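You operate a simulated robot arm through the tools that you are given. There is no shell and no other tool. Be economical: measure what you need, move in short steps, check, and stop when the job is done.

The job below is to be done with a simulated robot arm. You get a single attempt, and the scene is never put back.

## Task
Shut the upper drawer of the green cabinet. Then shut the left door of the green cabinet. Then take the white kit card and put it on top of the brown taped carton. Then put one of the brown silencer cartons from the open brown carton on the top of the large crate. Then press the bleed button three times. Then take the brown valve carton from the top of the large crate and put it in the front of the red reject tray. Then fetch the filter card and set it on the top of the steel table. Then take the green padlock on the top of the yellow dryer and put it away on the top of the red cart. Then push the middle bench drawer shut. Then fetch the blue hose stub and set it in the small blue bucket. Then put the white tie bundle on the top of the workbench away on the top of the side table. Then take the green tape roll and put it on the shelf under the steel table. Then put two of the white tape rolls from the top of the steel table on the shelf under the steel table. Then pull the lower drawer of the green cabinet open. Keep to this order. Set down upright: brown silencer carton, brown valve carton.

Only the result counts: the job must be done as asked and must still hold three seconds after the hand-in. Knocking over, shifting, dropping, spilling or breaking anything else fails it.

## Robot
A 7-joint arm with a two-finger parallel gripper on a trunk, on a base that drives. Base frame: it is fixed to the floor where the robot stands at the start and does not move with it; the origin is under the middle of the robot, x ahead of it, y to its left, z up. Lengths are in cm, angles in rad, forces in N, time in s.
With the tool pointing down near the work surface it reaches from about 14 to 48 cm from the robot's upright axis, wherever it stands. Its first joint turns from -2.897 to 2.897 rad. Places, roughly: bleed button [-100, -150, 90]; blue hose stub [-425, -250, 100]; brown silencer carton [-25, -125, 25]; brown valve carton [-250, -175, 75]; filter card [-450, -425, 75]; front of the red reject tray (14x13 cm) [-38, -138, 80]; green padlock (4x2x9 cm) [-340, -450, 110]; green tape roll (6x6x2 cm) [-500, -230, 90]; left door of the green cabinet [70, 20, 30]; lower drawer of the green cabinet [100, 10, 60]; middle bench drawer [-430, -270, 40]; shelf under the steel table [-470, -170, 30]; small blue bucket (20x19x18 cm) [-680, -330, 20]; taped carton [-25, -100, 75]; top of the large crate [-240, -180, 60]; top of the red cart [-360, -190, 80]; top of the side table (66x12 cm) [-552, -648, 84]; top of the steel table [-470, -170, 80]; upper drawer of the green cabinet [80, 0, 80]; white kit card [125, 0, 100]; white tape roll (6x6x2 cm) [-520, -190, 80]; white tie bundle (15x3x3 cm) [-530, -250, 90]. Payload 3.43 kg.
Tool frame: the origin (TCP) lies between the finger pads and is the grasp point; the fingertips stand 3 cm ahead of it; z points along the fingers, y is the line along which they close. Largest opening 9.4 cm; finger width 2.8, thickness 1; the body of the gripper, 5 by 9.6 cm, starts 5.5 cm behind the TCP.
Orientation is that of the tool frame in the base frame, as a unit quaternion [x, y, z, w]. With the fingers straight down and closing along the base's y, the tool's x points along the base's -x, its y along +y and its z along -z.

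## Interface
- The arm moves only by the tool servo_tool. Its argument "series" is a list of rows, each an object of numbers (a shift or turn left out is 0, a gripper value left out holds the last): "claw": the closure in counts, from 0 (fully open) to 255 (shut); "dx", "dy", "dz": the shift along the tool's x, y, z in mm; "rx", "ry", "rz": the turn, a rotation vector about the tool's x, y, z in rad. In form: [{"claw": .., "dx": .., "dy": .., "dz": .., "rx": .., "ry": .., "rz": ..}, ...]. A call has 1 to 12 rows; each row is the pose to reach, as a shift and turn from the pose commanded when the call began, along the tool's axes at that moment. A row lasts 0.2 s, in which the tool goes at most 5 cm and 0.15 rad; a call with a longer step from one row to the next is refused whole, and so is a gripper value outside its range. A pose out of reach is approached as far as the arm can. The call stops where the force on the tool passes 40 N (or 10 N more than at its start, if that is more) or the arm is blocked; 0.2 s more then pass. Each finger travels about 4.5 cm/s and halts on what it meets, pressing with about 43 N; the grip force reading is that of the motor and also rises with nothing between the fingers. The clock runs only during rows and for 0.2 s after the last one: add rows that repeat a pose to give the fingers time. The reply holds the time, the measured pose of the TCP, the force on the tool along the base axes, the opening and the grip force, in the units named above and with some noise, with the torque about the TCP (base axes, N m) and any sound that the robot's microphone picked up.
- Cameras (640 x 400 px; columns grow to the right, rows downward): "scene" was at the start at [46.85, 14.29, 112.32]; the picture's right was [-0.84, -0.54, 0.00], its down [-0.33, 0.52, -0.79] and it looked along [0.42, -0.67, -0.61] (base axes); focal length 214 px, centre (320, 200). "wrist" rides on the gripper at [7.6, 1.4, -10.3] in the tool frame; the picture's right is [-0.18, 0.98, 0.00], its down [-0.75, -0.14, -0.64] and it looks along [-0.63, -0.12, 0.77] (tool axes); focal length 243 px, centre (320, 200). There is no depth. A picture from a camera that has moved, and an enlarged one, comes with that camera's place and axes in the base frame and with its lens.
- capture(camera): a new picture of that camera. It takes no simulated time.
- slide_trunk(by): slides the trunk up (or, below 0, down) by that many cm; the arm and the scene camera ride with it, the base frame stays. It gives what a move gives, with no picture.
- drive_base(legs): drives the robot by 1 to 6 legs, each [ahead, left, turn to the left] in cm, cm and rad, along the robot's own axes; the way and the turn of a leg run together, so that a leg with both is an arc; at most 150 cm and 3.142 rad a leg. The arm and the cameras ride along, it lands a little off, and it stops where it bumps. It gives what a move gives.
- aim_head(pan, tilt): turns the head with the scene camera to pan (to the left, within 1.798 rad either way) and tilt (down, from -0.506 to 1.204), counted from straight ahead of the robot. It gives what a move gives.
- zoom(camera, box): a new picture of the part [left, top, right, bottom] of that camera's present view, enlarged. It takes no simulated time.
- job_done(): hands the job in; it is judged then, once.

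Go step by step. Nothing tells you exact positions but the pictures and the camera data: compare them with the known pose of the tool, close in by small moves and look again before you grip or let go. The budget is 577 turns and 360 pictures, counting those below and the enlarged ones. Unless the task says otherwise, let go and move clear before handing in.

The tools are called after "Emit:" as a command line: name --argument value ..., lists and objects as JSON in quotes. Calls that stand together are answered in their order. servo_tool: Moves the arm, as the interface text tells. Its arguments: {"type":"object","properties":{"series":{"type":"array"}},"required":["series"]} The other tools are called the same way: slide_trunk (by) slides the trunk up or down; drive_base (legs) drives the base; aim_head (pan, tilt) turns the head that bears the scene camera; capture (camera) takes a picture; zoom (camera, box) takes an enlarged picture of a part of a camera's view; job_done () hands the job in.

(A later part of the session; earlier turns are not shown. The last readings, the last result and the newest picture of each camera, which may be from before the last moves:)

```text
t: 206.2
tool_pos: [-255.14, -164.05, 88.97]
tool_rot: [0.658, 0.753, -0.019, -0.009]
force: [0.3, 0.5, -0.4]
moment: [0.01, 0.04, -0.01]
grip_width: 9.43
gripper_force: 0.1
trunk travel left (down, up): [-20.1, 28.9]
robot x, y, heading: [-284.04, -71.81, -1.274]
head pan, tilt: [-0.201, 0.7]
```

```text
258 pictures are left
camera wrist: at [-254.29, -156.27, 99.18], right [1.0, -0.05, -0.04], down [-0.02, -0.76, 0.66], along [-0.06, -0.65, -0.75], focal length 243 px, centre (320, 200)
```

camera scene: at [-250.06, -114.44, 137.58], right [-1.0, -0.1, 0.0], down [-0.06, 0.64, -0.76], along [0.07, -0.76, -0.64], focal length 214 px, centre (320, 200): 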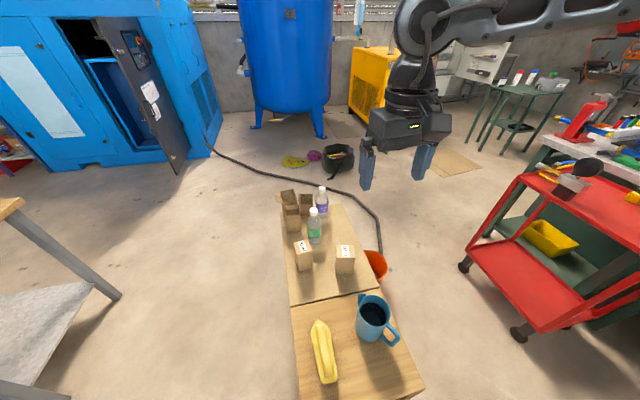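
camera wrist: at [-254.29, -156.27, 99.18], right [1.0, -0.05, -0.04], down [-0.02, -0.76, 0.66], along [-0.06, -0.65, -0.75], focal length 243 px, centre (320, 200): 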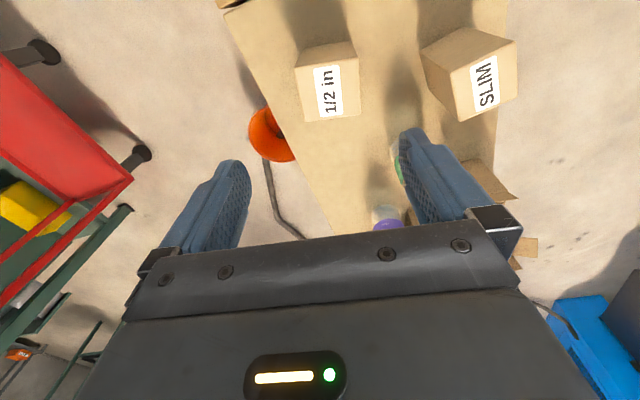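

Emit:
servo_tool --series '[{"dx": -4, "dy": 2, "dz": 40}, {"dx": -4, "dy": 2, "dz": 80}, {"dx": -4, "dy": 2, "dz": 120}, {"dx": -4, "dy": 2, "dz": 160}, {"dx": -4, "dy": 2, "dz": 198}, {"dx": -4, "dy": 2, "dz": 198}]'

Emit:
capture --camera "wrist"

Emit:
zoom --camera "scene" --box '[250, 80, 430, 260]'

```text
t: 207.6
tool_pos: [-255.68, -164.85, 69.29]
tool_rot: [0.658, 0.753, -0.018, -0.009]
force: [0.6, 0.5, 0.4]
moment: [0.03, -0.01, 0.02]
grip_width: 9.43
gripper_force: 0.0
trunk travel left (down, up): [-20.1, 28.9]
robot x, y, heading: [-283.94, -71.95, -1.271]
head pan, tilt: [-0.201, 0.7]
```

```text
257 pictures are left
camera wrist: at [-254.85, -156.98, 79.46], right [1.0, -0.05, -0.04], down [-0.02, -0.76, 0.66], along [-0.06, -0.65, -0.75], focal length 243 px, centre (320, 200)
```

wrist: 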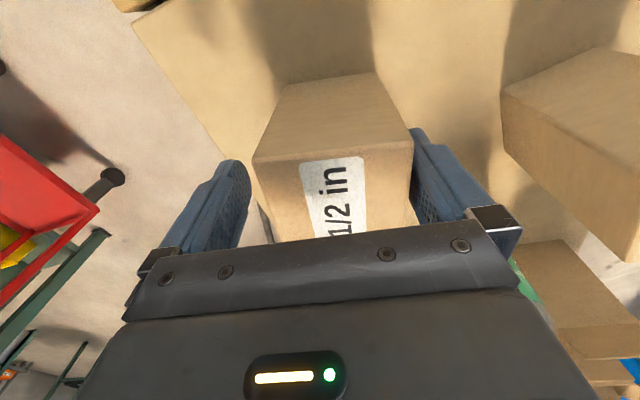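

```text
2.22 times, centred on (340, 170) of scene
camera zoom: at [-250.06, -114.43, 109.58], right [-1.0, -0.1, 0.0], down [-0.06, 0.64, -0.76], along [0.07, -0.76, -0.64], focal length 477 px, centre (276, 267)
```

zoom: 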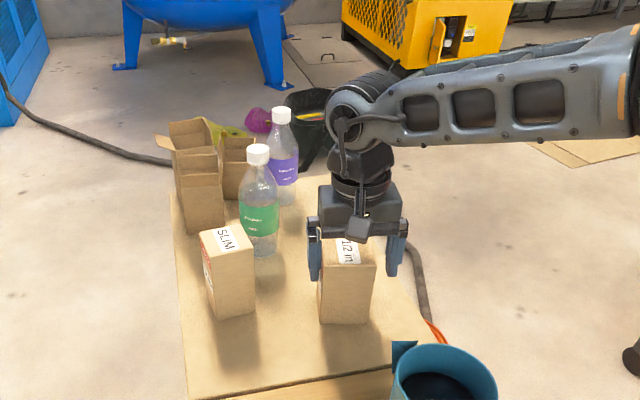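

Emit:
servo_tool --series '[{"dy": 4}, {"dy": 4, "claw": 255}, {"dy": 4}, {"dy": 4}, {"dy": 4}, {"dy": 4}]'

Emit:
servo_tool --series '[{"dz": -30}, {"dz": -70}, {"dz": -110}, {"dz": -150}, {"dz": -150}]'

Emit:
capture --camera "wrist"

Emit:
zoom --camera "scene" --box '[250, 40, 430, 260]'

```text
t: 209.0
tool_pos: [-255.11, -164.88, 69.18]
tool_rot: [0.659, 0.752, -0.018, -0.009]
force: [0.8, -0.2, 0.5]
moment: [0.16, -0.25, -0.04]
grip_width: 7.47
gripper_force: 43.1
trunk travel left (down, up): [-20.1, 28.9]
robot x, y, heading: [-283.87, -72.1, -1.276]
head pan, tilt: [-0.201, 0.7]
```

```text
t: 210.2
tool_pos: [-254.6, -164.45, 84.22]
tool_rot: [0.659, 0.752, -0.018, -0.009]
force: [0.4, -0.3, -4.1]
moment: [-0.02, 0.02, 0.01]
grip_width: 7.45
gripper_force: 43.3
trunk travel left (down, up): [-20.1, 28.9]
robot x, y, heading: [-283.87, -72.26, -1.271]
head pan, tilt: [-0.201, 0.7]
```

```text
255 pictures are left
camera wrist: at [-253.8, -156.64, 94.48], right [1.0, -0.05, -0.04], down [-0.02, -0.76, 0.65], along [-0.06, -0.65, -0.76], focal length 243 px, centre (320, 200)
```

wrist: 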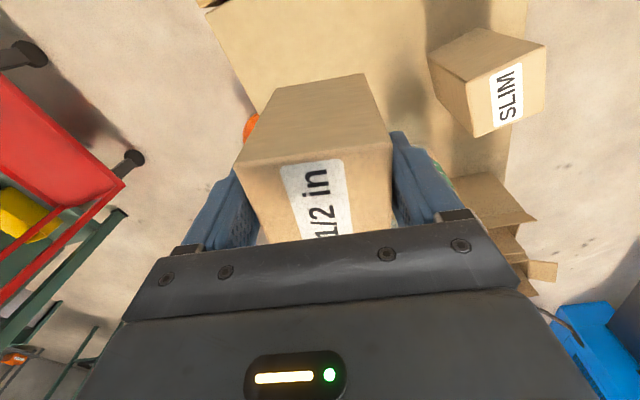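

```text
1.82 times, centred on (340, 150) of scene
camera zoom: at [-250.05, -114.45, 109.57], right [-1.0, -0.1, 0.0], down [-0.06, 0.64, -0.76], along [0.07, -0.76, -0.64], focal length 390 px, centre (284, 291)
```

zoom: 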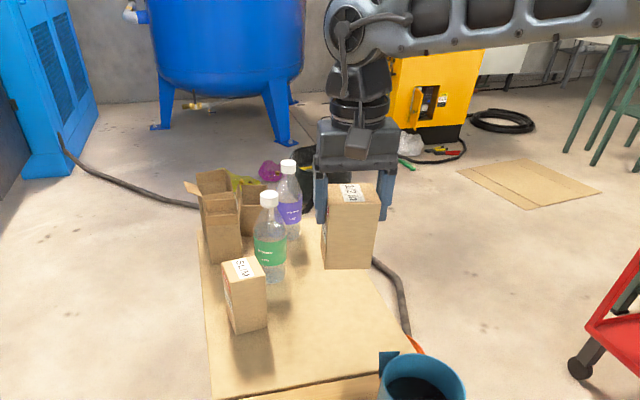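

The valve carton is held. Raise, fold, and drive to the bench opposite the red tray.

Emit:
slide_trunk --by 28

Emit:
servo_tool --series '[{"dz": -20, "dx": 40}, {"dz": -40, "dx": 80}, {"dz": -50, "dx": 120}, {"dz": -50, "dx": 160}, {"dz": -50, "dx": 180}, {"dz": -50, "dx": 180}]'

Emit:
drive_base --legs '[[0, 0, 0.015], [0, 110, 0], [0, 94, 0]]'

Emit:
aim_head --pan 0.0 --tilt 0.6

Emit:
capture --camera "scene"

```text
t: 213.0
tool_pos: [-254.62, -164.52, 112.27]
tool_rot: [0.658, 0.753, -0.018, -0.008]
force: [0.0, -0.9, -4.7]
moment: [0.0, 0.02, 0.02]
grip_width: 7.45
gripper_force: 43.2
trunk travel left (down, up): [-48.1, 0.9]
robot x, y, heading: [-283.75, -71.86, -1.266]
head pan, tilt: [-0.201, 0.7]
```

```text
t: 214.4
tool_pos: [-256.91, -146.6, 116.9]
tool_rot: [0.659, 0.752, -0.018, -0.009]
force: [-0.8, 0.1, -3.5]
moment: [0.0, 0.01, -0.01]
grip_width: 7.46
gripper_force: 43.3
trunk travel left (down, up): [-48.1, 0.9]
robot x, y, heading: [-284.19, -72.28, -1.271]
head pan, tilt: [-0.201, 0.7]
```

```text
t: 224.8
tool_pos: [-64.69, -86.98, 117.02]
tool_rot: [0.665, 0.747, -0.018, -0.008]
force: [0.0, -0.2, -4.4]
moment: [0.05, 0.0, 0.0]
grip_width: 7.44
gripper_force: 42.7
trunk travel left (down, up): [-48.1, 0.9]
robot x, y, heading: [-90.34, -11.93, -1.29]
head pan, tilt: [-0.201, 0.7]
```

```text
t: 225.6
tool_pos: [-64.64, -87.03, 117.05]
tool_rot: [0.665, 0.746, -0.019, -0.009]
force: [0.2, -0.5, -4.2]
moment: [0.02, 0.0, 0.02]
grip_width: 7.45
gripper_force: 42.8
trunk travel left (down, up): [-48.1, 0.9]
robot x, y, heading: [-90.28, -11.73, -1.291]
head pan, tilt: [0.0, 0.6]
```

```text
253 pictures are left
camera scene: at [-55.56, -55.08, 138.43], right [-0.96, -0.28, 0.0], down [-0.16, 0.54, -0.82], along [0.23, -0.79, -0.57], focal length 214 px, centre (320, 200)
```

scene: 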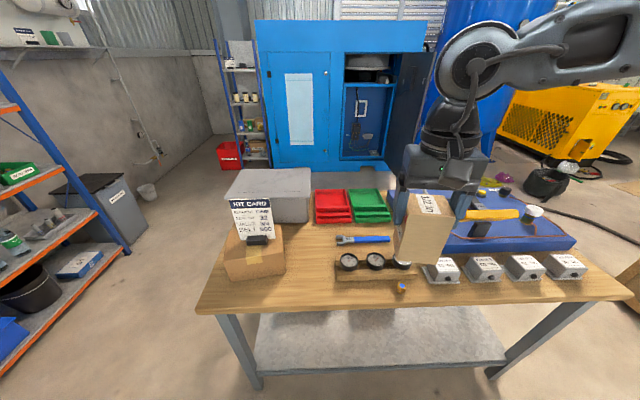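

Emit:
drive_base --legs '[[37.5, 6, 0.02]]'

Emit:
aim_head --pan -0.15 --tilt 0.7

Emit:
capture --camera "scene"

```text
t: 228.0
tool_pos: [-46.36, -120.75, 117.1]
tool_rot: [0.658, 0.753, -0.018, -0.008]
force: [0.5, 0.3, -4.2]
moment: [0.01, -0.01, -0.01]
grip_width: 7.43
gripper_force: 42.9
trunk travel left (down, up): [-48.1, 0.9]
robot x, y, heading: [-74.09, -46.39, -1.27]
head pan, tilt: [0.0, 0.6]
```

```text
t: 228.7
tool_pos: [-46.59, -120.89, 117.09]
tool_rot: [0.658, 0.753, -0.017, -0.009]
force: [-0.3, -0.1, -4.3]
moment: [0.01, 0.0, 0.01]
grip_width: 7.42
gripper_force: 43.1
trunk travel left (down, up): [-48.1, 0.9]
robot x, y, heading: [-73.7, -46.49, -1.263]
head pan, tilt: [-0.15, 0.7]
```

```text
252 pictures are left
camera scene: at [-39.4, -88.6, 137.58], right [-0.99, -0.15, 0.0], down [-0.1, 0.64, -0.77], along [0.12, -0.76, -0.64], focal length 214 px, centre (320, 200)
```

scene: 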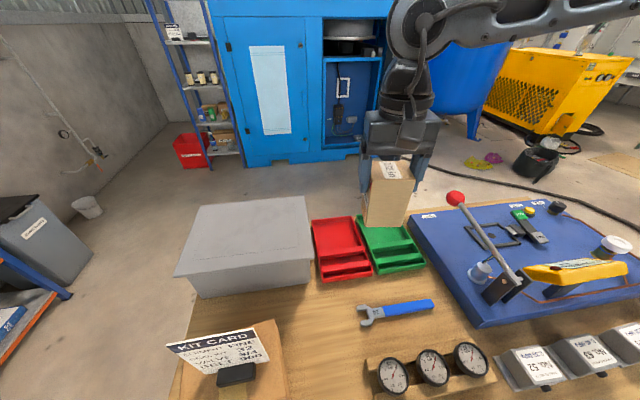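

The target compartment centre is about (-37.6,-137.3). Move over it and lower.

Emit:
servo_tool --series '[{"dx": -44, "dy": 17, "rz": -0.05}, {"dx": -88, "dy": 34, "rz": -0.1}, {"dx": -132, "dy": 50, "rz": -0.15}, {"dx": -175, "dy": 67, "rz": -0.18}, {"dx": -175, "dy": 67, "dz": 45, "rz": -0.18}, {"dx": -175, "dy": 67, "dz": 90, "rz": -0.18}, {"dx": -175, "dy": 67, "dz": 135, "rz": -0.18}, {"dx": -175, "dy": 67, "dz": 180, "rz": -0.18}, {"dx": -175, "dy": 67, "dz": 230, "rz": -0.18}, {"dx": -175, "dy": 67, "dz": 230, "rz": -0.18}]'

Emit:
zoom --camera "scene" --box '[260, 140, 440, 300]'

Emit:
capture --camera "wrist"

```text
t: 230.9
tool_pos: [-38.18, -137.92, 93.85]
tool_rot: [0.587, 0.809, -0.018, -0.01]
force: [0.7, 0.3, -4.2]
moment: [0.0, 0.0, 0.02]
grip_width: 7.41
gripper_force: 43.1
trunk travel left (down, up): [-48.1, 0.9]
robot x, y, heading: [-73.68, -46.38, -1.266]
head pan, tilt: [-0.15, 0.7]
```

```text
2.50 times, centred on (350, 220) of scene
camera zoom: at [-39.4, -88.61, 137.57], right [-0.99, -0.15, 0.0], down [-0.1, 0.64, -0.76], along [0.12, -0.76, -0.64], focal length 536 px, centre (245, 150)
```

zoom: 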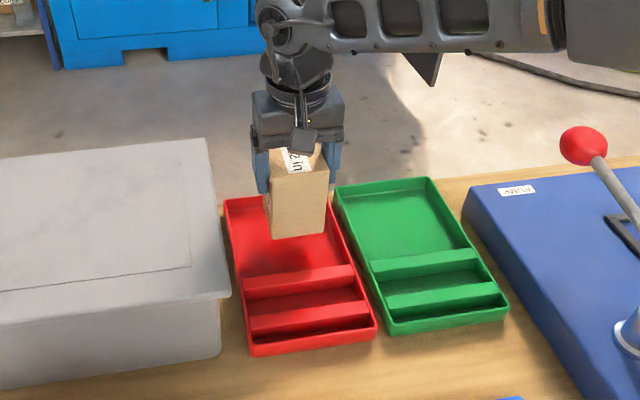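

```text
250 pictures are left
camera wrist: at [-38.76, -130.01, 104.11], right [0.99, 0.13, -0.04], down [0.12, -0.75, 0.65], along [0.06, -0.65, -0.76], focal length 243 px, centre (320, 200)
```

wrist: 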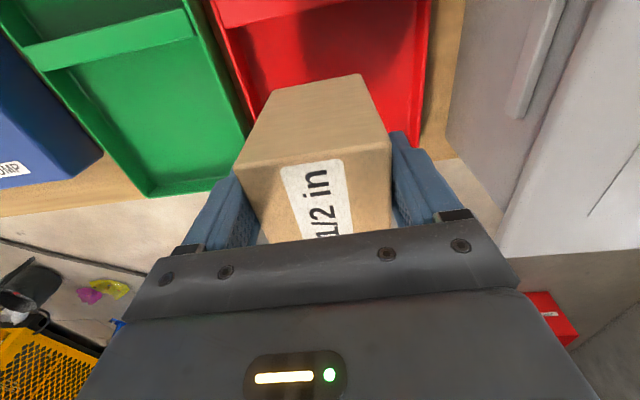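

Emit:
servo_tool --series '[{"dx": -10, "dy": 3}, {"dx": -10, "dy": 3, "dz": 20}, {"dx": -10, "dy": 3, "dz": 34}, {"dx": -10, "dy": 3, "dz": 40}, {"dx": -10, "dy": 3, "dz": 46}, {"dx": -10, "dy": 3, "dz": 52}, {"dx": -10, "dy": 3, "dz": 58}, {"dx": -10, "dy": 3, "dz": 64}]'

Emit:
zoom --camera "scene" --box '[260, 140, 440, 300]'

```text
t: 232.7
tool_pos: [-37.87, -138.63, 87.8]
tool_rot: [0.586, 0.81, -0.018, -0.008]
force: [1.9, -1.5, 35.7]
moment: [0.42, -1.3, -0.07]
grip_width: 7.44
gripper_force: 43.4
trunk travel left (down, up): [-48.1, 0.9]
robot x, y, heading: [-73.78, -46.53, -1.276]
head pan, tilt: [-0.15, 0.7]
```

```text
2.50 times, centred on (350, 220) of scene
camera zoom: at [-39.44, -88.5, 137.63], right [-0.99, -0.15, 0.0], down [-0.1, 0.64, -0.77], along [0.12, -0.76, -0.64], focal length 536 px, centre (245, 150)
```

zoom: 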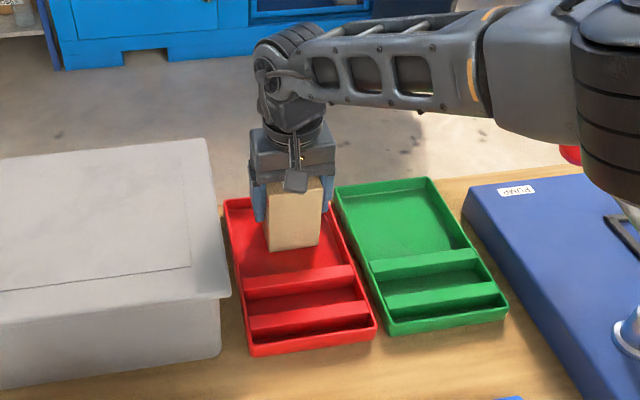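

It rests in the tray. Ease, release, rise.

Emit:
servo_tool --series '[{"dz": -4}, {"dz": -5, "claw": 200}, {"dz": -5, "claw": 120}, {"dz": -5, "claw": 0}, {"dz": -5, "claw": 0}, {"dz": -5, "claw": 0}]'

Emit:
servo_tool --series '[{"dz": -30}, {"dz": -70}, {"dz": -110}, {"dz": -150}, {"dz": -190}, {"dz": -230}, {"dz": -270}, {"dz": -270, "dx": 45}, {"dz": -270, "dx": 90}, {"dz": -270, "dx": 135}, {"dz": -270, "dx": 180}]'

Emit:
zoom --camera "scene" --box '[260, 140, 440, 300]'

```text
t: 234.1
tool_pos: [-37.9, -138.57, 88.08]
tool_rot: [0.586, 0.81, -0.018, -0.011]
force: [1.3, -0.1, 0.3]
moment: [-0.02, 0.0, -0.02]
grip_width: 9.42
gripper_force: 0.0
trunk travel left (down, up): [-48.1, 0.9]
robot x, y, heading: [-73.24, -46.45, -1.271]
head pan, tilt: [-0.15, 0.7]
```

```text
t: 236.5
tool_pos: [-42.47, -121.04, 114.64]
tool_rot: [0.587, 0.809, -0.017, -0.011]
force: [-0.2, 0.5, -0.5]
moment: [0.01, 0.06, 0.0]
grip_width: 9.37
gripper_force: 0.2
trunk travel left (down, up): [-48.1, 0.9]
robot x, y, heading: [-73.58, -46.14, -1.268]
head pan, tilt: [-0.15, 0.7]
```

```text
2.50 times, centred on (350, 220) of scene
camera zoom: at [-39.38, -88.61, 137.57], right [-0.99, -0.15, 0.0], down [-0.1, 0.64, -0.76], along [0.12, -0.76, -0.64], focal length 536 px, centre (245, 150)
```

zoom: 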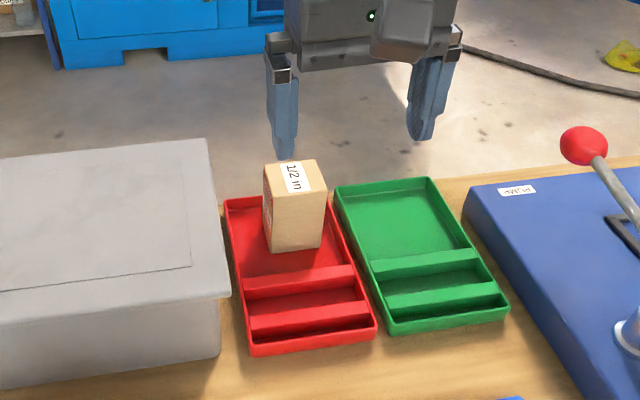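

The valve carton stands in the reject tray. Next the filter card; I drive back along the corridor to view the passage beyond the crate.

Emit:
servo_tool --series '[{"dx": 30}, {"dx": 60}, {"dx": 60}]'

Emit:
drive_base --legs '[[-38, 0, 0.01], [0, -130, 0], [0, -130, 0]]'

Emit:
aim_head --pan -0.2 --tilt 0.7

Emit:
capture --camera "scene"

Emit:
aim_head --pan -0.9 --tilt 0.5

Emit:
capture --camera "scene"

```text
t: 237.3
tool_pos: [-44.35, -115.38, 114.78]
tool_rot: [0.588, 0.809, -0.018, -0.01]
force: [0.0, 0.1, -0.2]
moment: [0.01, 0.0, -0.01]
grip_width: 9.43
gripper_force: 0.1
trunk travel left (down, up): [-48.1, 0.9]
robot x, y, heading: [-73.92, -46.51, -1.271]
head pan, tilt: [-0.15, 0.7]
```

```text
t: 252.1
tool_pos: [-305.34, -161.27, 114.64]
tool_rot: [0.581, 0.814, -0.017, -0.011]
force: [-0.2, 0.4, 0.4]
moment: [0.01, 0.0, 0.0]
grip_width: 9.38
gripper_force: 0.0
trunk travel left (down, up): [-48.1, 0.9]
robot x, y, heading: [-335.59, -92.46, -1.25]
head pan, tilt: [-0.15, 0.7]
```

```text
t: 252.7
tool_pos: [-305.43, -161.35, 114.68]
tool_rot: [0.581, 0.814, -0.018, -0.01]
force: [0.3, 0.5, 0.3]
moment: [0.01, 0.0, 0.0]
grip_width: 9.4
gripper_force: 0.1
trunk travel left (down, up): [-48.1, 0.9]
robot x, y, heading: [-335.98, -92.87, -1.257]
head pan, tilt: [-0.201, 0.7]
```

```text
247 pictures are left
camera scene: at [-301.37, -134.6, 137.58], right [-0.99, -0.12, 0.0], down [-0.07, 0.64, -0.76], along [0.09, -0.76, -0.64], focal length 214 px, centre (320, 200)
```

scene: 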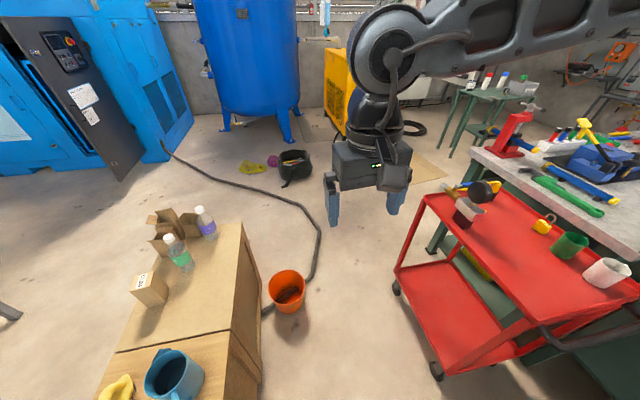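

```text
t: 253.8
tool_pos: [-305.42, -161.41, 114.71]
tool_rot: [0.581, 0.814, -0.017, -0.009]
force: [-0.4, -0.5, -0.9]
moment: [0.0, 0.02, 0.01]
grip_width: 9.4
gripper_force: 0.0
trunk travel left (down, up): [-48.1, 0.9]
robot x, y, heading: [-336.0, -92.78, -1.255]
head pan, tilt: [-0.901, 0.499]
```

```text
246 pictures are left
camera scene: at [-307.37, -133.76, 139.35], right [-0.83, 0.55, 0.0], down [0.26, 0.4, -0.88], along [-0.48, -0.73, -0.48], focal length 214 px, centre (320, 200)
```

scene: 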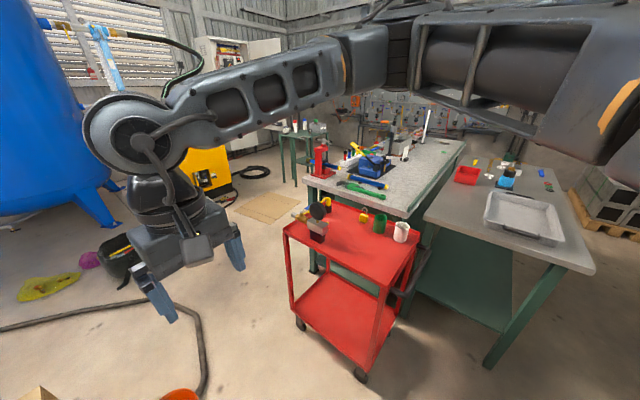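

A hose plus bucket and cart leave too little room on this side, but there seems to be a wide aisle right of the steel table. I back off, turn and look along it.

Emit:
drive_base --legs '[[-45, 0, 0], [0, 0, -1.57]]'

Emit:
aim_head --pan 0.15 --tilt 0.35

Emit:
capture --camera "scene"

```text
t: 260.3
tool_pos: [-417.73, -82.34, 114.67]
tool_rot: [0.984, 0.175, -0.005, -0.02]
force: [-0.8, 0.0, 0.5]
moment: [-0.03, 0.01, 0.03]
grip_width: 9.38
gripper_force: 0.0
trunk travel left (down, up): [-48.1, 0.9]
robot x, y, heading: [-349.8, -50.01, -2.799]
head pan, tilt: [-0.901, 0.499]
```

```text
t: 261.6
tool_pos: [-417.83, -82.25, 114.57]
tool_rot: [0.984, 0.175, -0.005, -0.02]
force: [-0.3, -0.4, 0.0]
moment: [0.0, -0.04, -0.01]
grip_width: 9.4
gripper_force: 0.0
trunk travel left (down, up): [-48.1, 0.9]
robot x, y, heading: [-349.46, -50.57, -2.804]
head pan, tilt: [0.15, 0.351]
```

```text
245 pictures are left
camera scene: at [-390.77, -88.88, 140.72], right [-0.47, 0.88, 0.0], down [0.3, 0.16, -0.94], along [-0.83, -0.44, -0.34], focal length 214 px, centre (320, 200)
```

scene: 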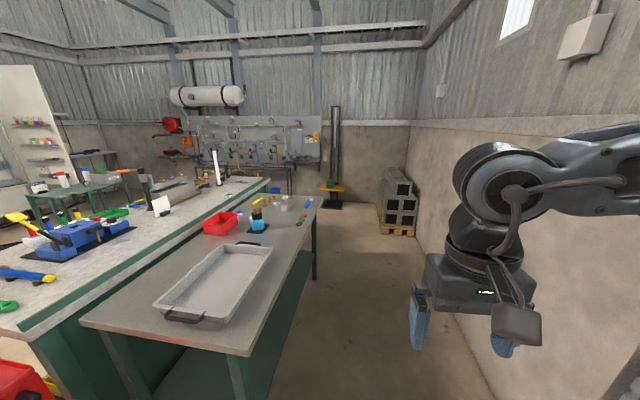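

The aisle is clear. I drive down it past the steel table and look behind the workbench.

Emit:
drive_base --legs '[[130, 0, -0.02], [135, 0, 0], [0, 30, 0], [35, 0, 0]]'

Emit:
aim_head --pan 1.3 --tilt 0.4

Emit:
capture --camera "scene"

Emit:
aim_head --pan 0.3 --tilt 0.4

Emit:
capture --camera "scene"

```text
t: 277.9
tool_pos: [-689.99, -208.51, 114.79]
tool_rot: [0.984, 0.175, -0.006, -0.019]
force: [0.1, 0.0, 0.3]
moment: [-0.01, -0.02, 0.04]
grip_width: 9.41
gripper_force: 0.1
trunk travel left (down, up): [-48.1, 0.9]
robot x, y, heading: [-621.86, -176.69, -2.803]
head pan, tilt: [0.15, 0.351]
```

```text
t: 279.3
tool_pos: [-689.97, -208.48, 114.64]
tool_rot: [0.984, 0.175, -0.005, -0.019]
force: [-0.5, 0.7, -0.3]
moment: [-0.01, 0.01, -0.03]
grip_width: 9.39
gripper_force: 0.1
trunk travel left (down, up): [-48.1, 0.9]
robot x, y, heading: [-621.91, -176.69, -2.806]
head pan, tilt: [1.3, 0.4]
```

```text
244 pictures are left
camera scene: at [-654.26, -219.98, 140.27], right [-1.0, -0.07, 0.0], down [-0.03, 0.39, -0.92], along [0.06, -0.92, -0.39], focal length 214 px, centre (320, 200)
```

scene: 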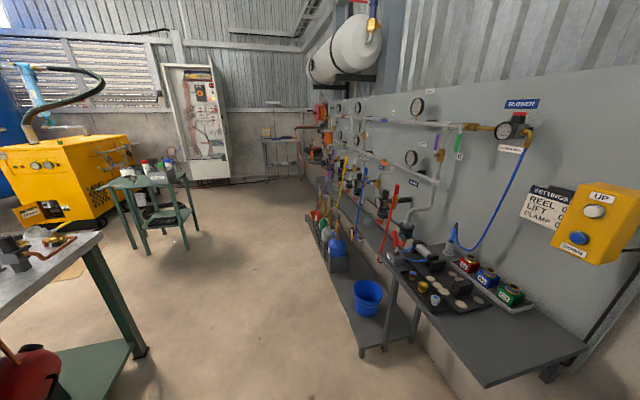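

```text
t: 280.6
tool_pos: [-690.07, -208.49, 114.87]
tool_rot: [0.984, 0.176, -0.005, -0.019]
force: [-0.8, -0.5, -0.4]
moment: [-0.04, 0.0, -0.01]
grip_width: 9.4
gripper_force: 0.1
trunk travel left (down, up): [-48.1, 0.9]
robot x, y, heading: [-622.09, -176.64, -2.805]
head pan, tilt: [0.3, 0.4]
```

```text
243 pictures are left
camera scene: at [-662.31, -216.26, 140.27], right [-0.6, 0.8, 0.0], down [0.31, 0.23, -0.92], along [-0.74, -0.55, -0.39], focal length 214 px, centre (320, 200)
```

scene: 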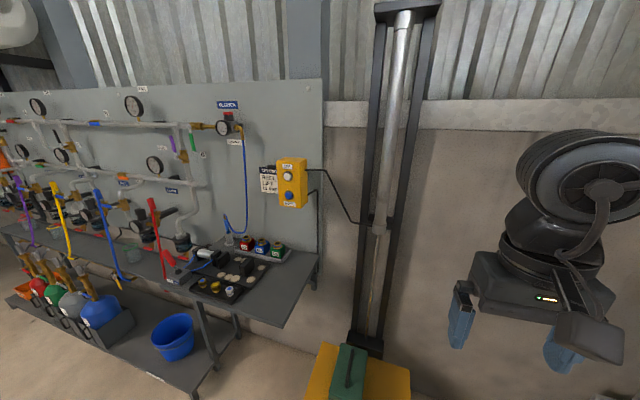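

The space behind is open; the blue bucket is on the low shelf of the valve bench, and the green table is ahead left. I translate left and look at that table.

Emit:
drive_base --legs '[[2, 140, -0.02]]'

Emit:
aim_head --pan 1.79 --tilt 0.5

Emit:
capture --camera "scene"

```text
t: 287.5
tool_pos: [-648.54, -339.5, 114.82]
tool_rot: [0.987, 0.161, -0.005, -0.019]
force: [-0.7, 0.6, 0.2]
moment: [0.0, 0.0, 0.0]
grip_width: 9.42
gripper_force: 0.1
trunk travel left (down, up): [-48.1, 0.9]
robot x, y, heading: [-580.02, -309.7, -2.837]
head pan, tilt: [0.3, 0.4]
```

```text
t: 289.1
tool_pos: [-648.63, -339.4, 114.7]
tool_rot: [0.987, 0.161, -0.005, -0.02]
force: [-0.5, 0.6, 0.4]
moment: [0.01, 0.0, -0.01]
grip_width: 9.4
gripper_force: 0.0
trunk travel left (down, up): [-48.1, 0.9]
robot x, y, heading: [-579.75, -309.62, -2.834]
head pan, tilt: [1.791, 0.499]
```

```text
242 pictures are left
camera scene: at [-608.88, -350.62, 139.35], right [-0.86, -0.5, 0.0], down [-0.24, 0.41, -0.88], along [0.44, -0.76, -0.48], focal length 214 px, centre (320, 200)
```

scene: 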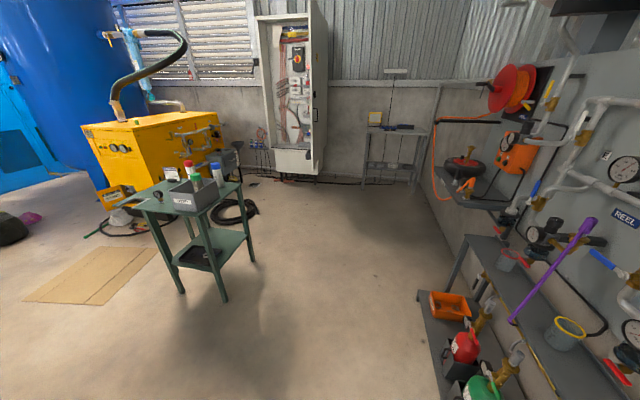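

Emit:
zoom --camera "scene" --box '[100, 130, 260, 260]'

Emit:
zoom --camera "scene" --box '[80, 100, 240, 200]'

```text
3.08 times, centred on (180, 195) of scene
camera zoom: at [-608.88, -350.62, 139.35], right [-0.86, -0.5, 0.0], down [-0.24, 0.41, -0.88], along [0.44, -0.76, -0.48], focal length 660 px, centre (751, 215)
```

zoom: 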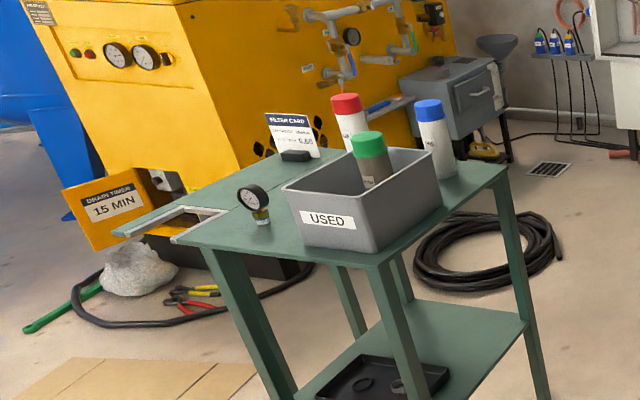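

```text
4.00 times, centred on (160, 150) of scene
camera zoom: at [-608.88, -350.62, 139.35], right [-0.86, -0.5, 0.0], down [-0.24, 0.41, -0.88], along [0.44, -0.76, -0.48], focal length 858 px, centre (960, 400)
```

zoom: 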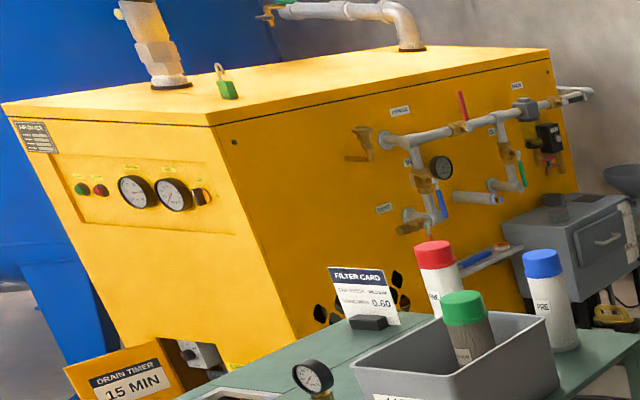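

The filter card stands on the green table at about (-435,-425). I go around between workbench and green table, facing it.

Emit:
drive_base --legs '[[0, 61, 0], [0, 0, 1.575]]'

Emit:
aim_head --pan 0.4 --tilt 0.6

Emit:
capture --camera "scene"

```text
t: 296.4
tool_pos: [-529.5, -435.36, 114.86]
tool_rot: [0.573, 0.82, -0.017, -0.01]
force: [-0.2, -0.3, 0.2]
moment: [0.01, 0.0, 0.0]
grip_width: 9.4
gripper_force: 0.1
trunk travel left (down, up): [-48.1, 0.9]
robot x, y, heading: [-561.28, -367.73, -1.235]
head pan, tilt: [1.791, 0.499]
```

```text
t: 298.0
tool_pos: [-529.43, -435.28, 114.71]
tool_rot: [0.573, 0.819, -0.017, -0.01]
force: [0.6, -0.1, 0.3]
moment: [-0.03, 0.04, 0.02]
grip_width: 9.38
gripper_force: 0.1
trunk travel left (down, up): [-48.1, 0.9]
robot x, y, heading: [-561.22, -367.06, -1.236]
head pan, tilt: [0.4, 0.6]
```

```text
239 pictures are left
camera scene: at [-521.17, -406.63, 138.44], right [-0.74, -0.67, 0.0], down [-0.38, 0.42, -0.83], along [0.55, -0.61, -0.56], focal length 214 px, centre (320, 200)
```

scene: 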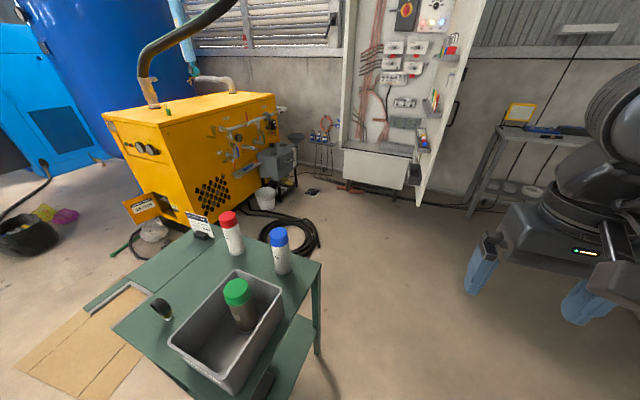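

Emit:
zoom --camera "scene" --box '[60, 180, 340, 400]'

Emit:
zoom --camera "scene" --box '[160, 190, 260, 270]'

```text
1.82 times, centred on (200, 290) of scene
camera zoom: at [-521.17, -406.63, 138.44], right [-0.74, -0.67, 0.0], down [-0.38, 0.42, -0.83], along [0.55, -0.61, -0.56], focal length 390 px, centre (538, 36)
```

zoom: 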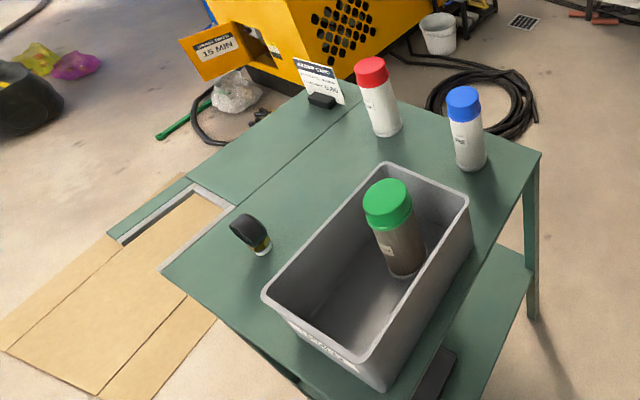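

```text
5.00 times, centred on (210, 230) of scene
camera zoom: at [-521.17, -406.63, 138.44], right [-0.74, -0.67, 0.0], down [-0.38, 0.42, -0.83], along [0.55, -0.61, -0.56], focal length 1072 px, centre (870, 50)
```

zoom: 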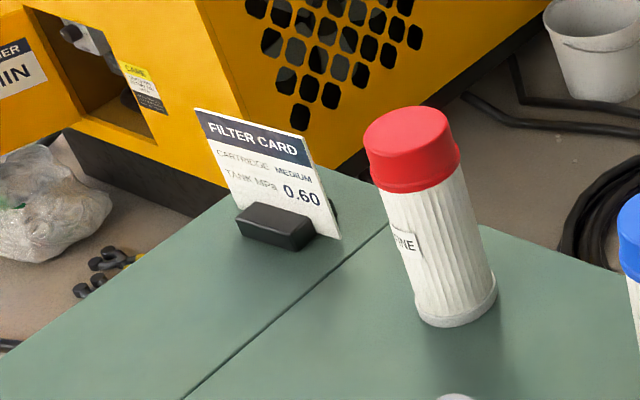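

The card's plane runs about 30° from base x, foot at (-441,-422). I drive left into the gap facing the green table.

Emit:
drive_base --legs '[[4, 97, 0]]'

Emit:
aim_head --pan -0.1 --tilt 0.6

Emit:
servo_tool --series '[{"rz": 0.14, "claw": 90}, {"rz": 0.28}, {"rz": 0.42}, {"rz": 0.56}, {"rz": 0.7}, {"rz": 0.84}, {"rz": 0.98}, {"rz": 1.12}, {"rz": 1.26}, {"rz": 1.4}, {"rz": 1.4}]'

Emit:
capture --camera "scene"

Emit:
capture --camera "wrist"

```text
t: 303.1
tool_pos: [-435.42, -406.3, 114.65]
tool_rot: [0.571, 0.821, -0.018, -0.01]
force: [0.6, 0.5, -0.8]
moment: [0.01, 0.02, -0.03]
grip_width: 9.36
gripper_force: 0.0
trunk travel left (down, up): [-48.1, 0.9]
robot x, y, heading: [-467.69, -338.34, -1.223]
head pan, tilt: [0.4, 0.6]
```

```text
t: 304.0
tool_pos: [-435.57, -406.23, 114.66]
tool_rot: [0.57, 0.821, -0.017, -0.01]
force: [0.1, 0.2, -0.3]
moment: [-0.01, 0.0, 0.0]
grip_width: 9.41
gripper_force: 0.1
trunk travel left (down, up): [-48.1, 0.9]
robot x, y, heading: [-468.15, -338.69, -1.229]
head pan, tilt: [-0.099, 0.6]
```

```text
t: 306.4
tool_pos: [-435.55, -406.32, 114.78]
tool_rot: [0.965, 0.261, -0.02, 0.003]
force: [-0.2, -0.3, -0.1]
moment: [-0.01, 0.0, 0.01]
grip_width: 6.1
gripper_force: 0.1
trunk travel left (down, up): [-48.1, 0.9]
robot x, y, heading: [-468.0, -338.43, -1.23]
head pan, tilt: [-0.099, 0.6]
```

```text
236 pictures are left
camera scene: at [-431.25, -379.6, 138.44], right [-0.97, -0.24, 0.0], down [-0.14, 0.55, -0.83], along [0.2, -0.8, -0.56], focal length 214 px, centre (320, 200)
```

scene: 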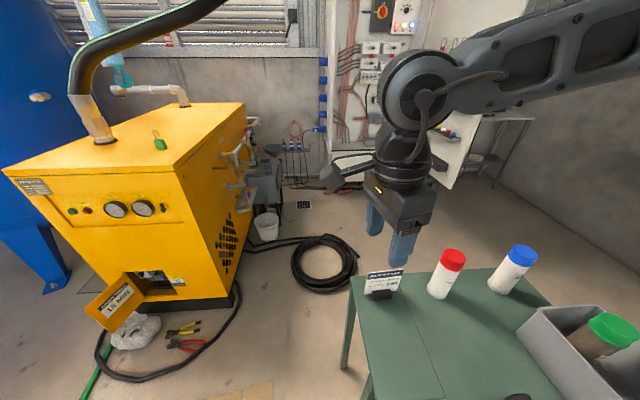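

```text
235 pictures are left
camera wrist: at [-427.79, -403.53, 124.89], right [0.34, -0.94, 0.0], down [-0.7, -0.25, 0.67], along [-0.63, -0.23, -0.74], focal length 243 px, centre (320, 200)
```

wrist: 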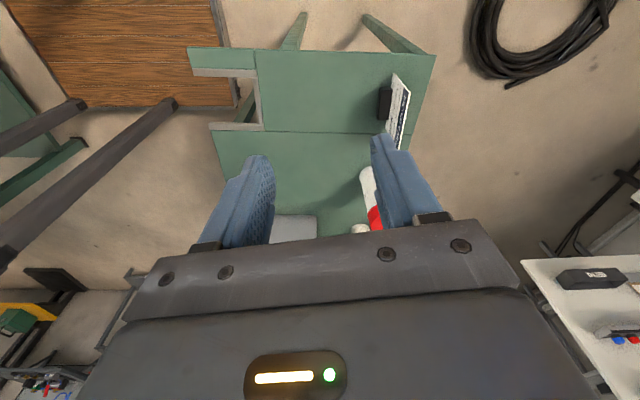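

Emit:
zoom --camera "wrist" --box '[340, 50, 450, 190]'

Emit:
zoom --camera "scene" --box '[320, 180, 480, 320]'

```text
2.86 times, centred on (395, 120) of wrist
camera zoom: at [-427.79, -403.53, 124.89], right [0.34, -0.94, 0.0], down [-0.7, -0.25, 0.67], along [-0.63, -0.23, -0.74], focal length 693 px, centre (106, 429)
```

zoom: 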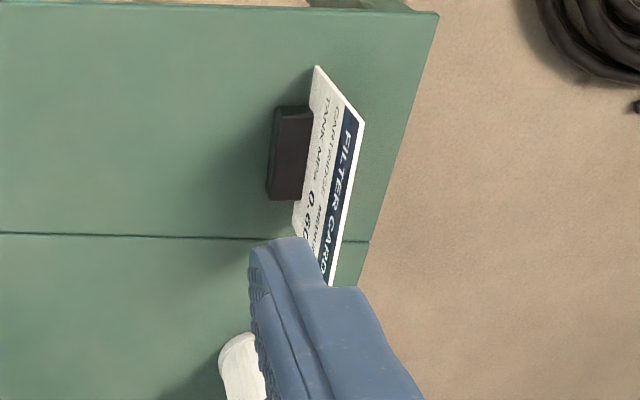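

```text
2.86 times, centred on (400, 250) of scene
camera zoom: at [-431.25, -379.6, 138.44], right [-0.97, -0.24, 0.0], down [-0.14, 0.55, -0.83], along [0.2, -0.8, -0.56], focal length 613 px, centre (91, 57)
```

zoom: 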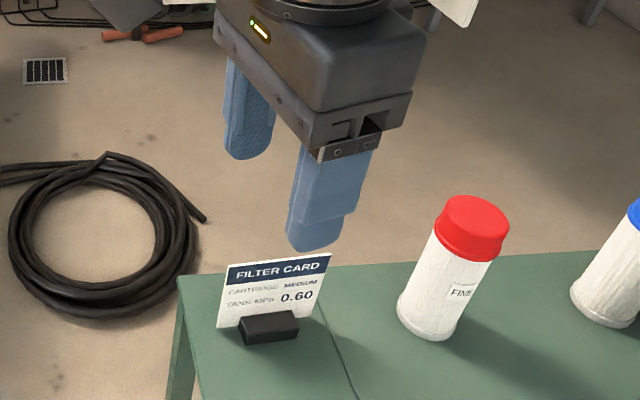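

Emit:
servo_tool --series '[{"dx": -32, "dy": 31, "rz": 0.05}, {"dx": -64, "dy": 62, "rz": 0.1}, {"dx": -96, "dy": 92, "rz": 0.14}, {"dx": -127, "dy": 123, "rz": 0.14}, {"dx": -127, "dy": 123, "dz": 45, "rz": 0.14}, {"dx": -127, "dy": 123, "dz": 90, "rz": 0.14}, {"dx": -127, "dy": 123, "dz": 135, "rz": 0.14}, {"dx": -127, "dy": 123, "dz": 180, "rz": 0.14}, {"dx": -127, "dy": 123, "dz": 225, "rz": 0.14}, {"dx": -127, "dy": 123, "dz": 225, "rz": 0.14}]'

Emit:
capture --camera "wrist"

Emit:
zoom --camera "scene" --box '[320, 180, 480, 320]'

```text
t: 308.6
tool_pos: [-441.04, -423.67, 92.58]
tool_rot: [0.981, 0.193, -0.02, 0.004]
force: [-0.1, 0.6, 0.1]
moment: [0.01, -0.01, 0.0]
grip_width: 6.07
gripper_force: 0.0
trunk travel left (down, up): [-48.1, 0.9]
robot x, y, heading: [-467.9, -338.64, -1.225]
head pan, tilt: [-0.099, 0.6]
```

```text
232 pictures are left
camera wrist: at [-433.13, -421.97, 102.67], right [0.2, -0.98, 0.01], down [-0.73, -0.14, 0.67], along [-0.66, -0.14, -0.74], focal length 243 px, centre (320, 200)
```

wrist: 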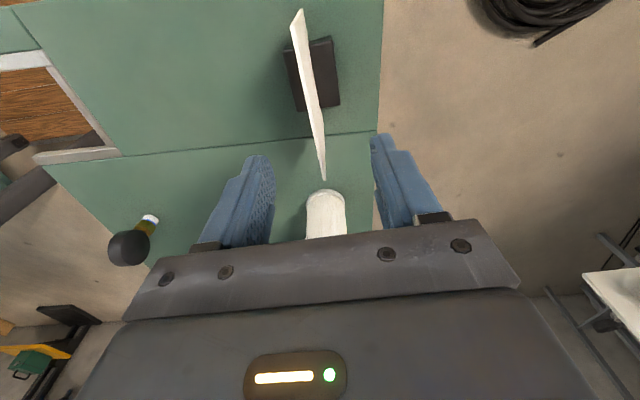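

```text
2.86 times, centred on (400, 250) of scene
camera zoom: at [-431.25, -379.6, 138.44], right [-0.97, -0.24, 0.0], down [-0.14, 0.55, -0.82], along [0.2, -0.8, -0.57], focal length 613 px, centre (91, 57)
```

zoom: 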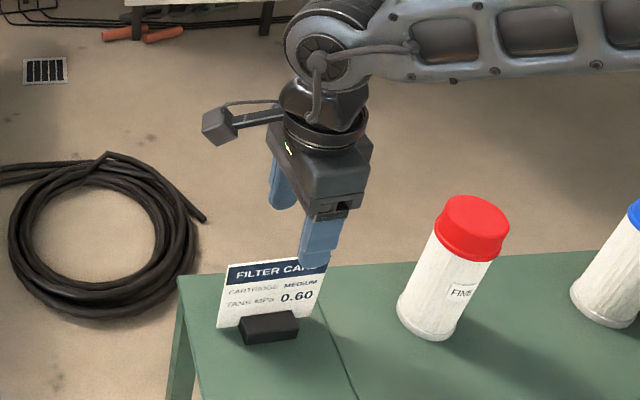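

Emit:
servo_tool --series '[{"dz": 30}, {"dz": 60}, {"dz": 92}, {"dz": 92}]'

Emit:
capture --camera "wrist"

Emit:
servo_tool --series '[{"claw": 255}, {}, {}, {}, {}]'

Emit:
capture --camera "wrist"

```text
t: 309.6
tool_pos: [-441.31, -424.01, 83.38]
tool_rot: [0.981, 0.193, -0.019, 0.005]
force: [0.4, 0.4, 0.5]
moment: [-0.01, -0.01, -0.04]
grip_width: 6.06
gripper_force: 0.0
trunk travel left (down, up): [-48.1, 0.9]
robot x, y, heading: [-467.76, -338.39, -1.224]
head pan, tilt: [-0.099, 0.6]
```

```text
230 pictures are left
camera wrist: at [-433.32, -422.17, 93.49], right [0.2, -0.98, 0.01], down [-0.73, -0.14, 0.67], along [-0.66, -0.14, -0.74], focal length 243 px, centre (320, 200)
```

wrist: 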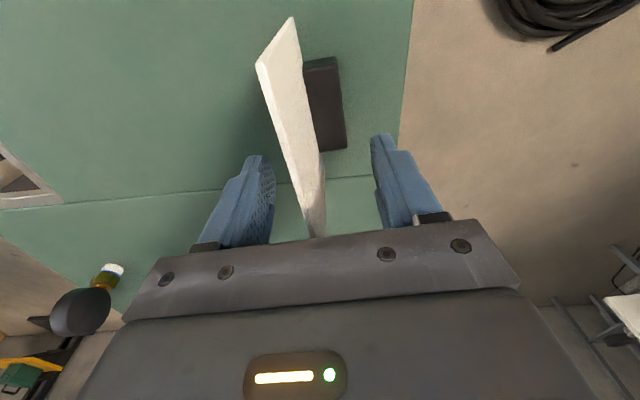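

```text
t: 310.8
tool_pos: [-441.32, -423.84, 83.33]
tool_rot: [0.981, 0.193, -0.019, 0.005]
force: [-0.5, 1.0, -0.8]
moment: [-0.01, 0.0, 0.0]
grip_width: 0.67
gripper_force: 40.9
trunk travel left (down, up): [-48.1, 0.9]
robot x, y, heading: [-467.57, -338.26, -1.232]
head pan, tilt: [-0.099, 0.6]
```

```text
229 pictures are left
camera wrist: at [-433.32, -422.18, 93.52], right [0.2, -0.98, 0.01], down [-0.73, -0.14, 0.67], along [-0.66, -0.14, -0.74], focal length 243 px, centre (320, 200)
```

wrist: 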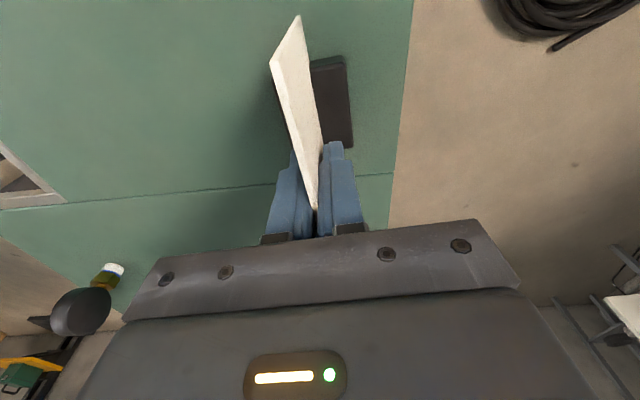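

The filter card is held. I lift it and drive around to the far end of the steel table.

Emit:
servo_tool --series '[{"dz": -40}, {"dz": -80}, {"dz": -120}, {"dz": -160}, {"dz": -200}, {"dz": -240}, {"dz": -280}, {"dz": -310}, {"dz": -310, "dy": -40}, {"dz": -310, "dy": -80}, {"dz": -310, "dy": -120}, {"dz": -310, "dy": -120}]'

Emit:
drive_base --legs '[[-3, -98, 0], [0, 0, 1.546], [0, 148, 0]]'

Emit:
aim_head --pan -0.1 --tilt 0.6

Emit:
capture --camera "scene"

```text
t: 313.4
tool_pos: [-444.72, -412.03, 114.4]
tool_rot: [0.981, 0.194, -0.02, 0.005]
force: [-0.7, -0.1, -0.4]
moment: [-0.01, 0.01, 0.03]
grip_width: 0.68
gripper_force: 41.2
trunk travel left (down, up): [-48.1, 0.9]
robot x, y, heading: [-467.66, -338.77, -1.227]
head pan, tilt: [-0.099, 0.6]
```

```text
t: 326.5
tool_pos: [-514.81, -262.34, 114.34]
tool_rot: [0.579, 0.814, -0.025, 0.031]
force: [1.0, -4.2, -0.5]
moment: [0.15, 0.03, 0.02]
grip_width: 0.69
gripper_force: 40.1
trunk travel left (down, up): [-48.1, 0.9]
robot x, y, heading: [-589.96, -280.48, 0.305]
head pan, tilt: [-0.099, 0.6]
stopped in leg 3: the force on the tool passed its limit at 152 N (the readings are from after the stop); the commanded pose is now the measured one
```

```text
t: 327.1
tool_pos: [-514.79, -262.41, 114.36]
tool_rot: [0.58, 0.814, -0.025, 0.03]
force: [3.7, -10.7, -1.9]
moment: [0.25, 0.08, 0.08]
grip_width: 0.7
gripper_force: 40.6
trunk travel left (down, up): [-48.1, 0.9]
robot x, y, heading: [-590.08, -280.96, 0.306]
head pan, tilt: [-0.099, 0.6]
```

```text
228 pictures are left
camera scene: at [-547.3, -245.88, 138.44], right [0.2, -0.98, 0.0], down [-0.55, -0.12, -0.82], along [0.81, 0.17, -0.57], focal length 214 px, centre (320, 200)
```

scene: 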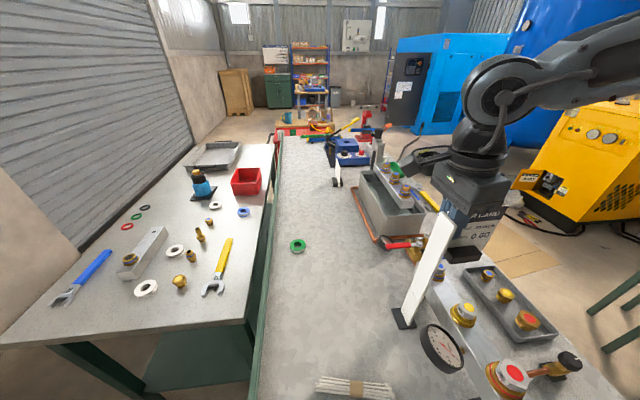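

The hand bumped something on the workbench while driving. I look closely before moving.

Emit:
zoom --camera "scene" --box '[370, 100, 570, 380]'

Emit:
capture --camera "wrist"

```text
1.43 times, centred on (470, 240) of scene
camera zoom: at [-547.3, -245.88, 138.44], right [0.2, -0.98, 0.0], down [-0.55, -0.12, -0.82], along [0.81, 0.17, -0.57], focal length 306 px, centre (106, 143)
```

zoom: 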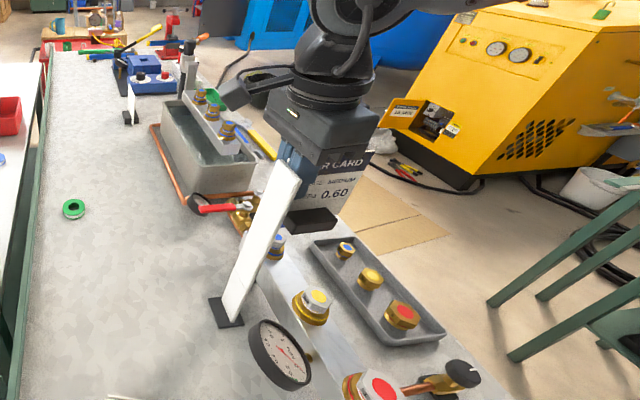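

```text
226 pictures are left
camera wrist: at [-516.21, -253.95, 124.13], right [0.99, 0.15, 0.01], down [0.1, -0.71, 0.7], along [0.11, -0.69, -0.71], focal length 243 px, centre (320, 200)
```

wrist: 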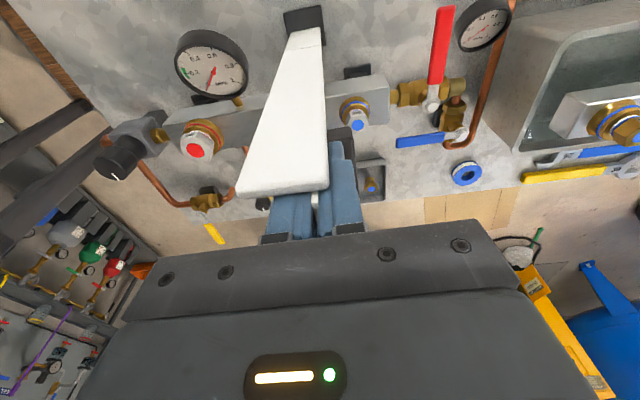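

Emit:
drive_base --legs '[[0, -8, 0]]'

Emit:
zoom --camera "scene" --box '[330, 60, 570, 380]'

Emit:
capture --camera "wrist"

```text
t: 328.2
tool_pos: [-512.46, -269.84, 114.49]
tool_rot: [0.578, 0.815, -0.025, 0.031]
force: [-0.3, -0.4, -1.6]
moment: [0.0, 0.0, 0.02]
grip_width: 0.68
gripper_force: 41.0
trunk travel left (down, up): [-48.1, 0.9]
robot x, y, heading: [-587.4, -288.72, 0.306]
head pan, tilt: [-0.099, 0.6]
```

```text
1.25 times, centred on (450, 220) of scene
camera zoom: at [-544.9, -253.47, 138.44], right [0.2, -0.98, 0.0], down [-0.55, -0.12, -0.83], along [0.81, 0.17, -0.57], focal length 268 px, centre (158, 175)
```

zoom: 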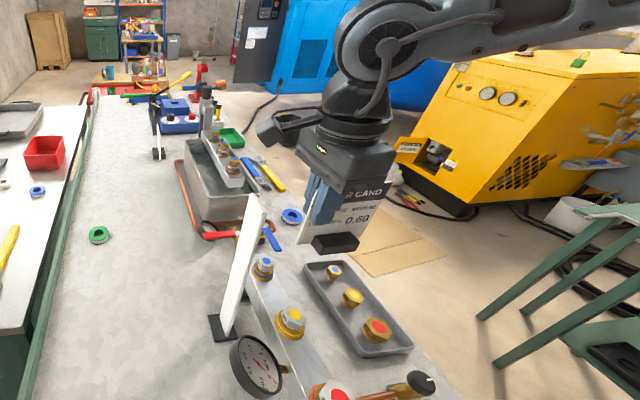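

```text
224 pictures are left
camera wrist: at [-513.84, -261.51, 124.16], right [0.99, 0.15, 0.01], down [0.1, -0.71, 0.7], along [0.11, -0.69, -0.71], focal length 243 px, centre (320, 200)
```

wrist: 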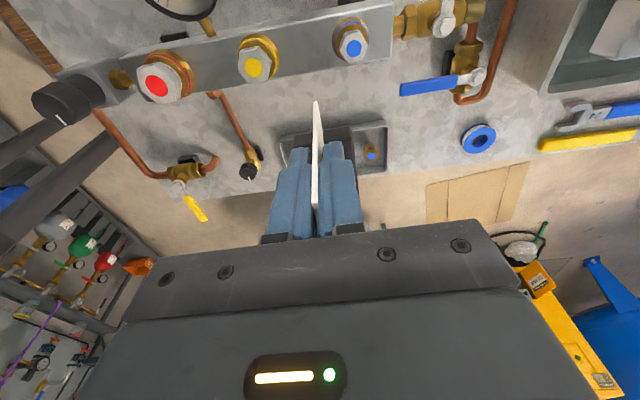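

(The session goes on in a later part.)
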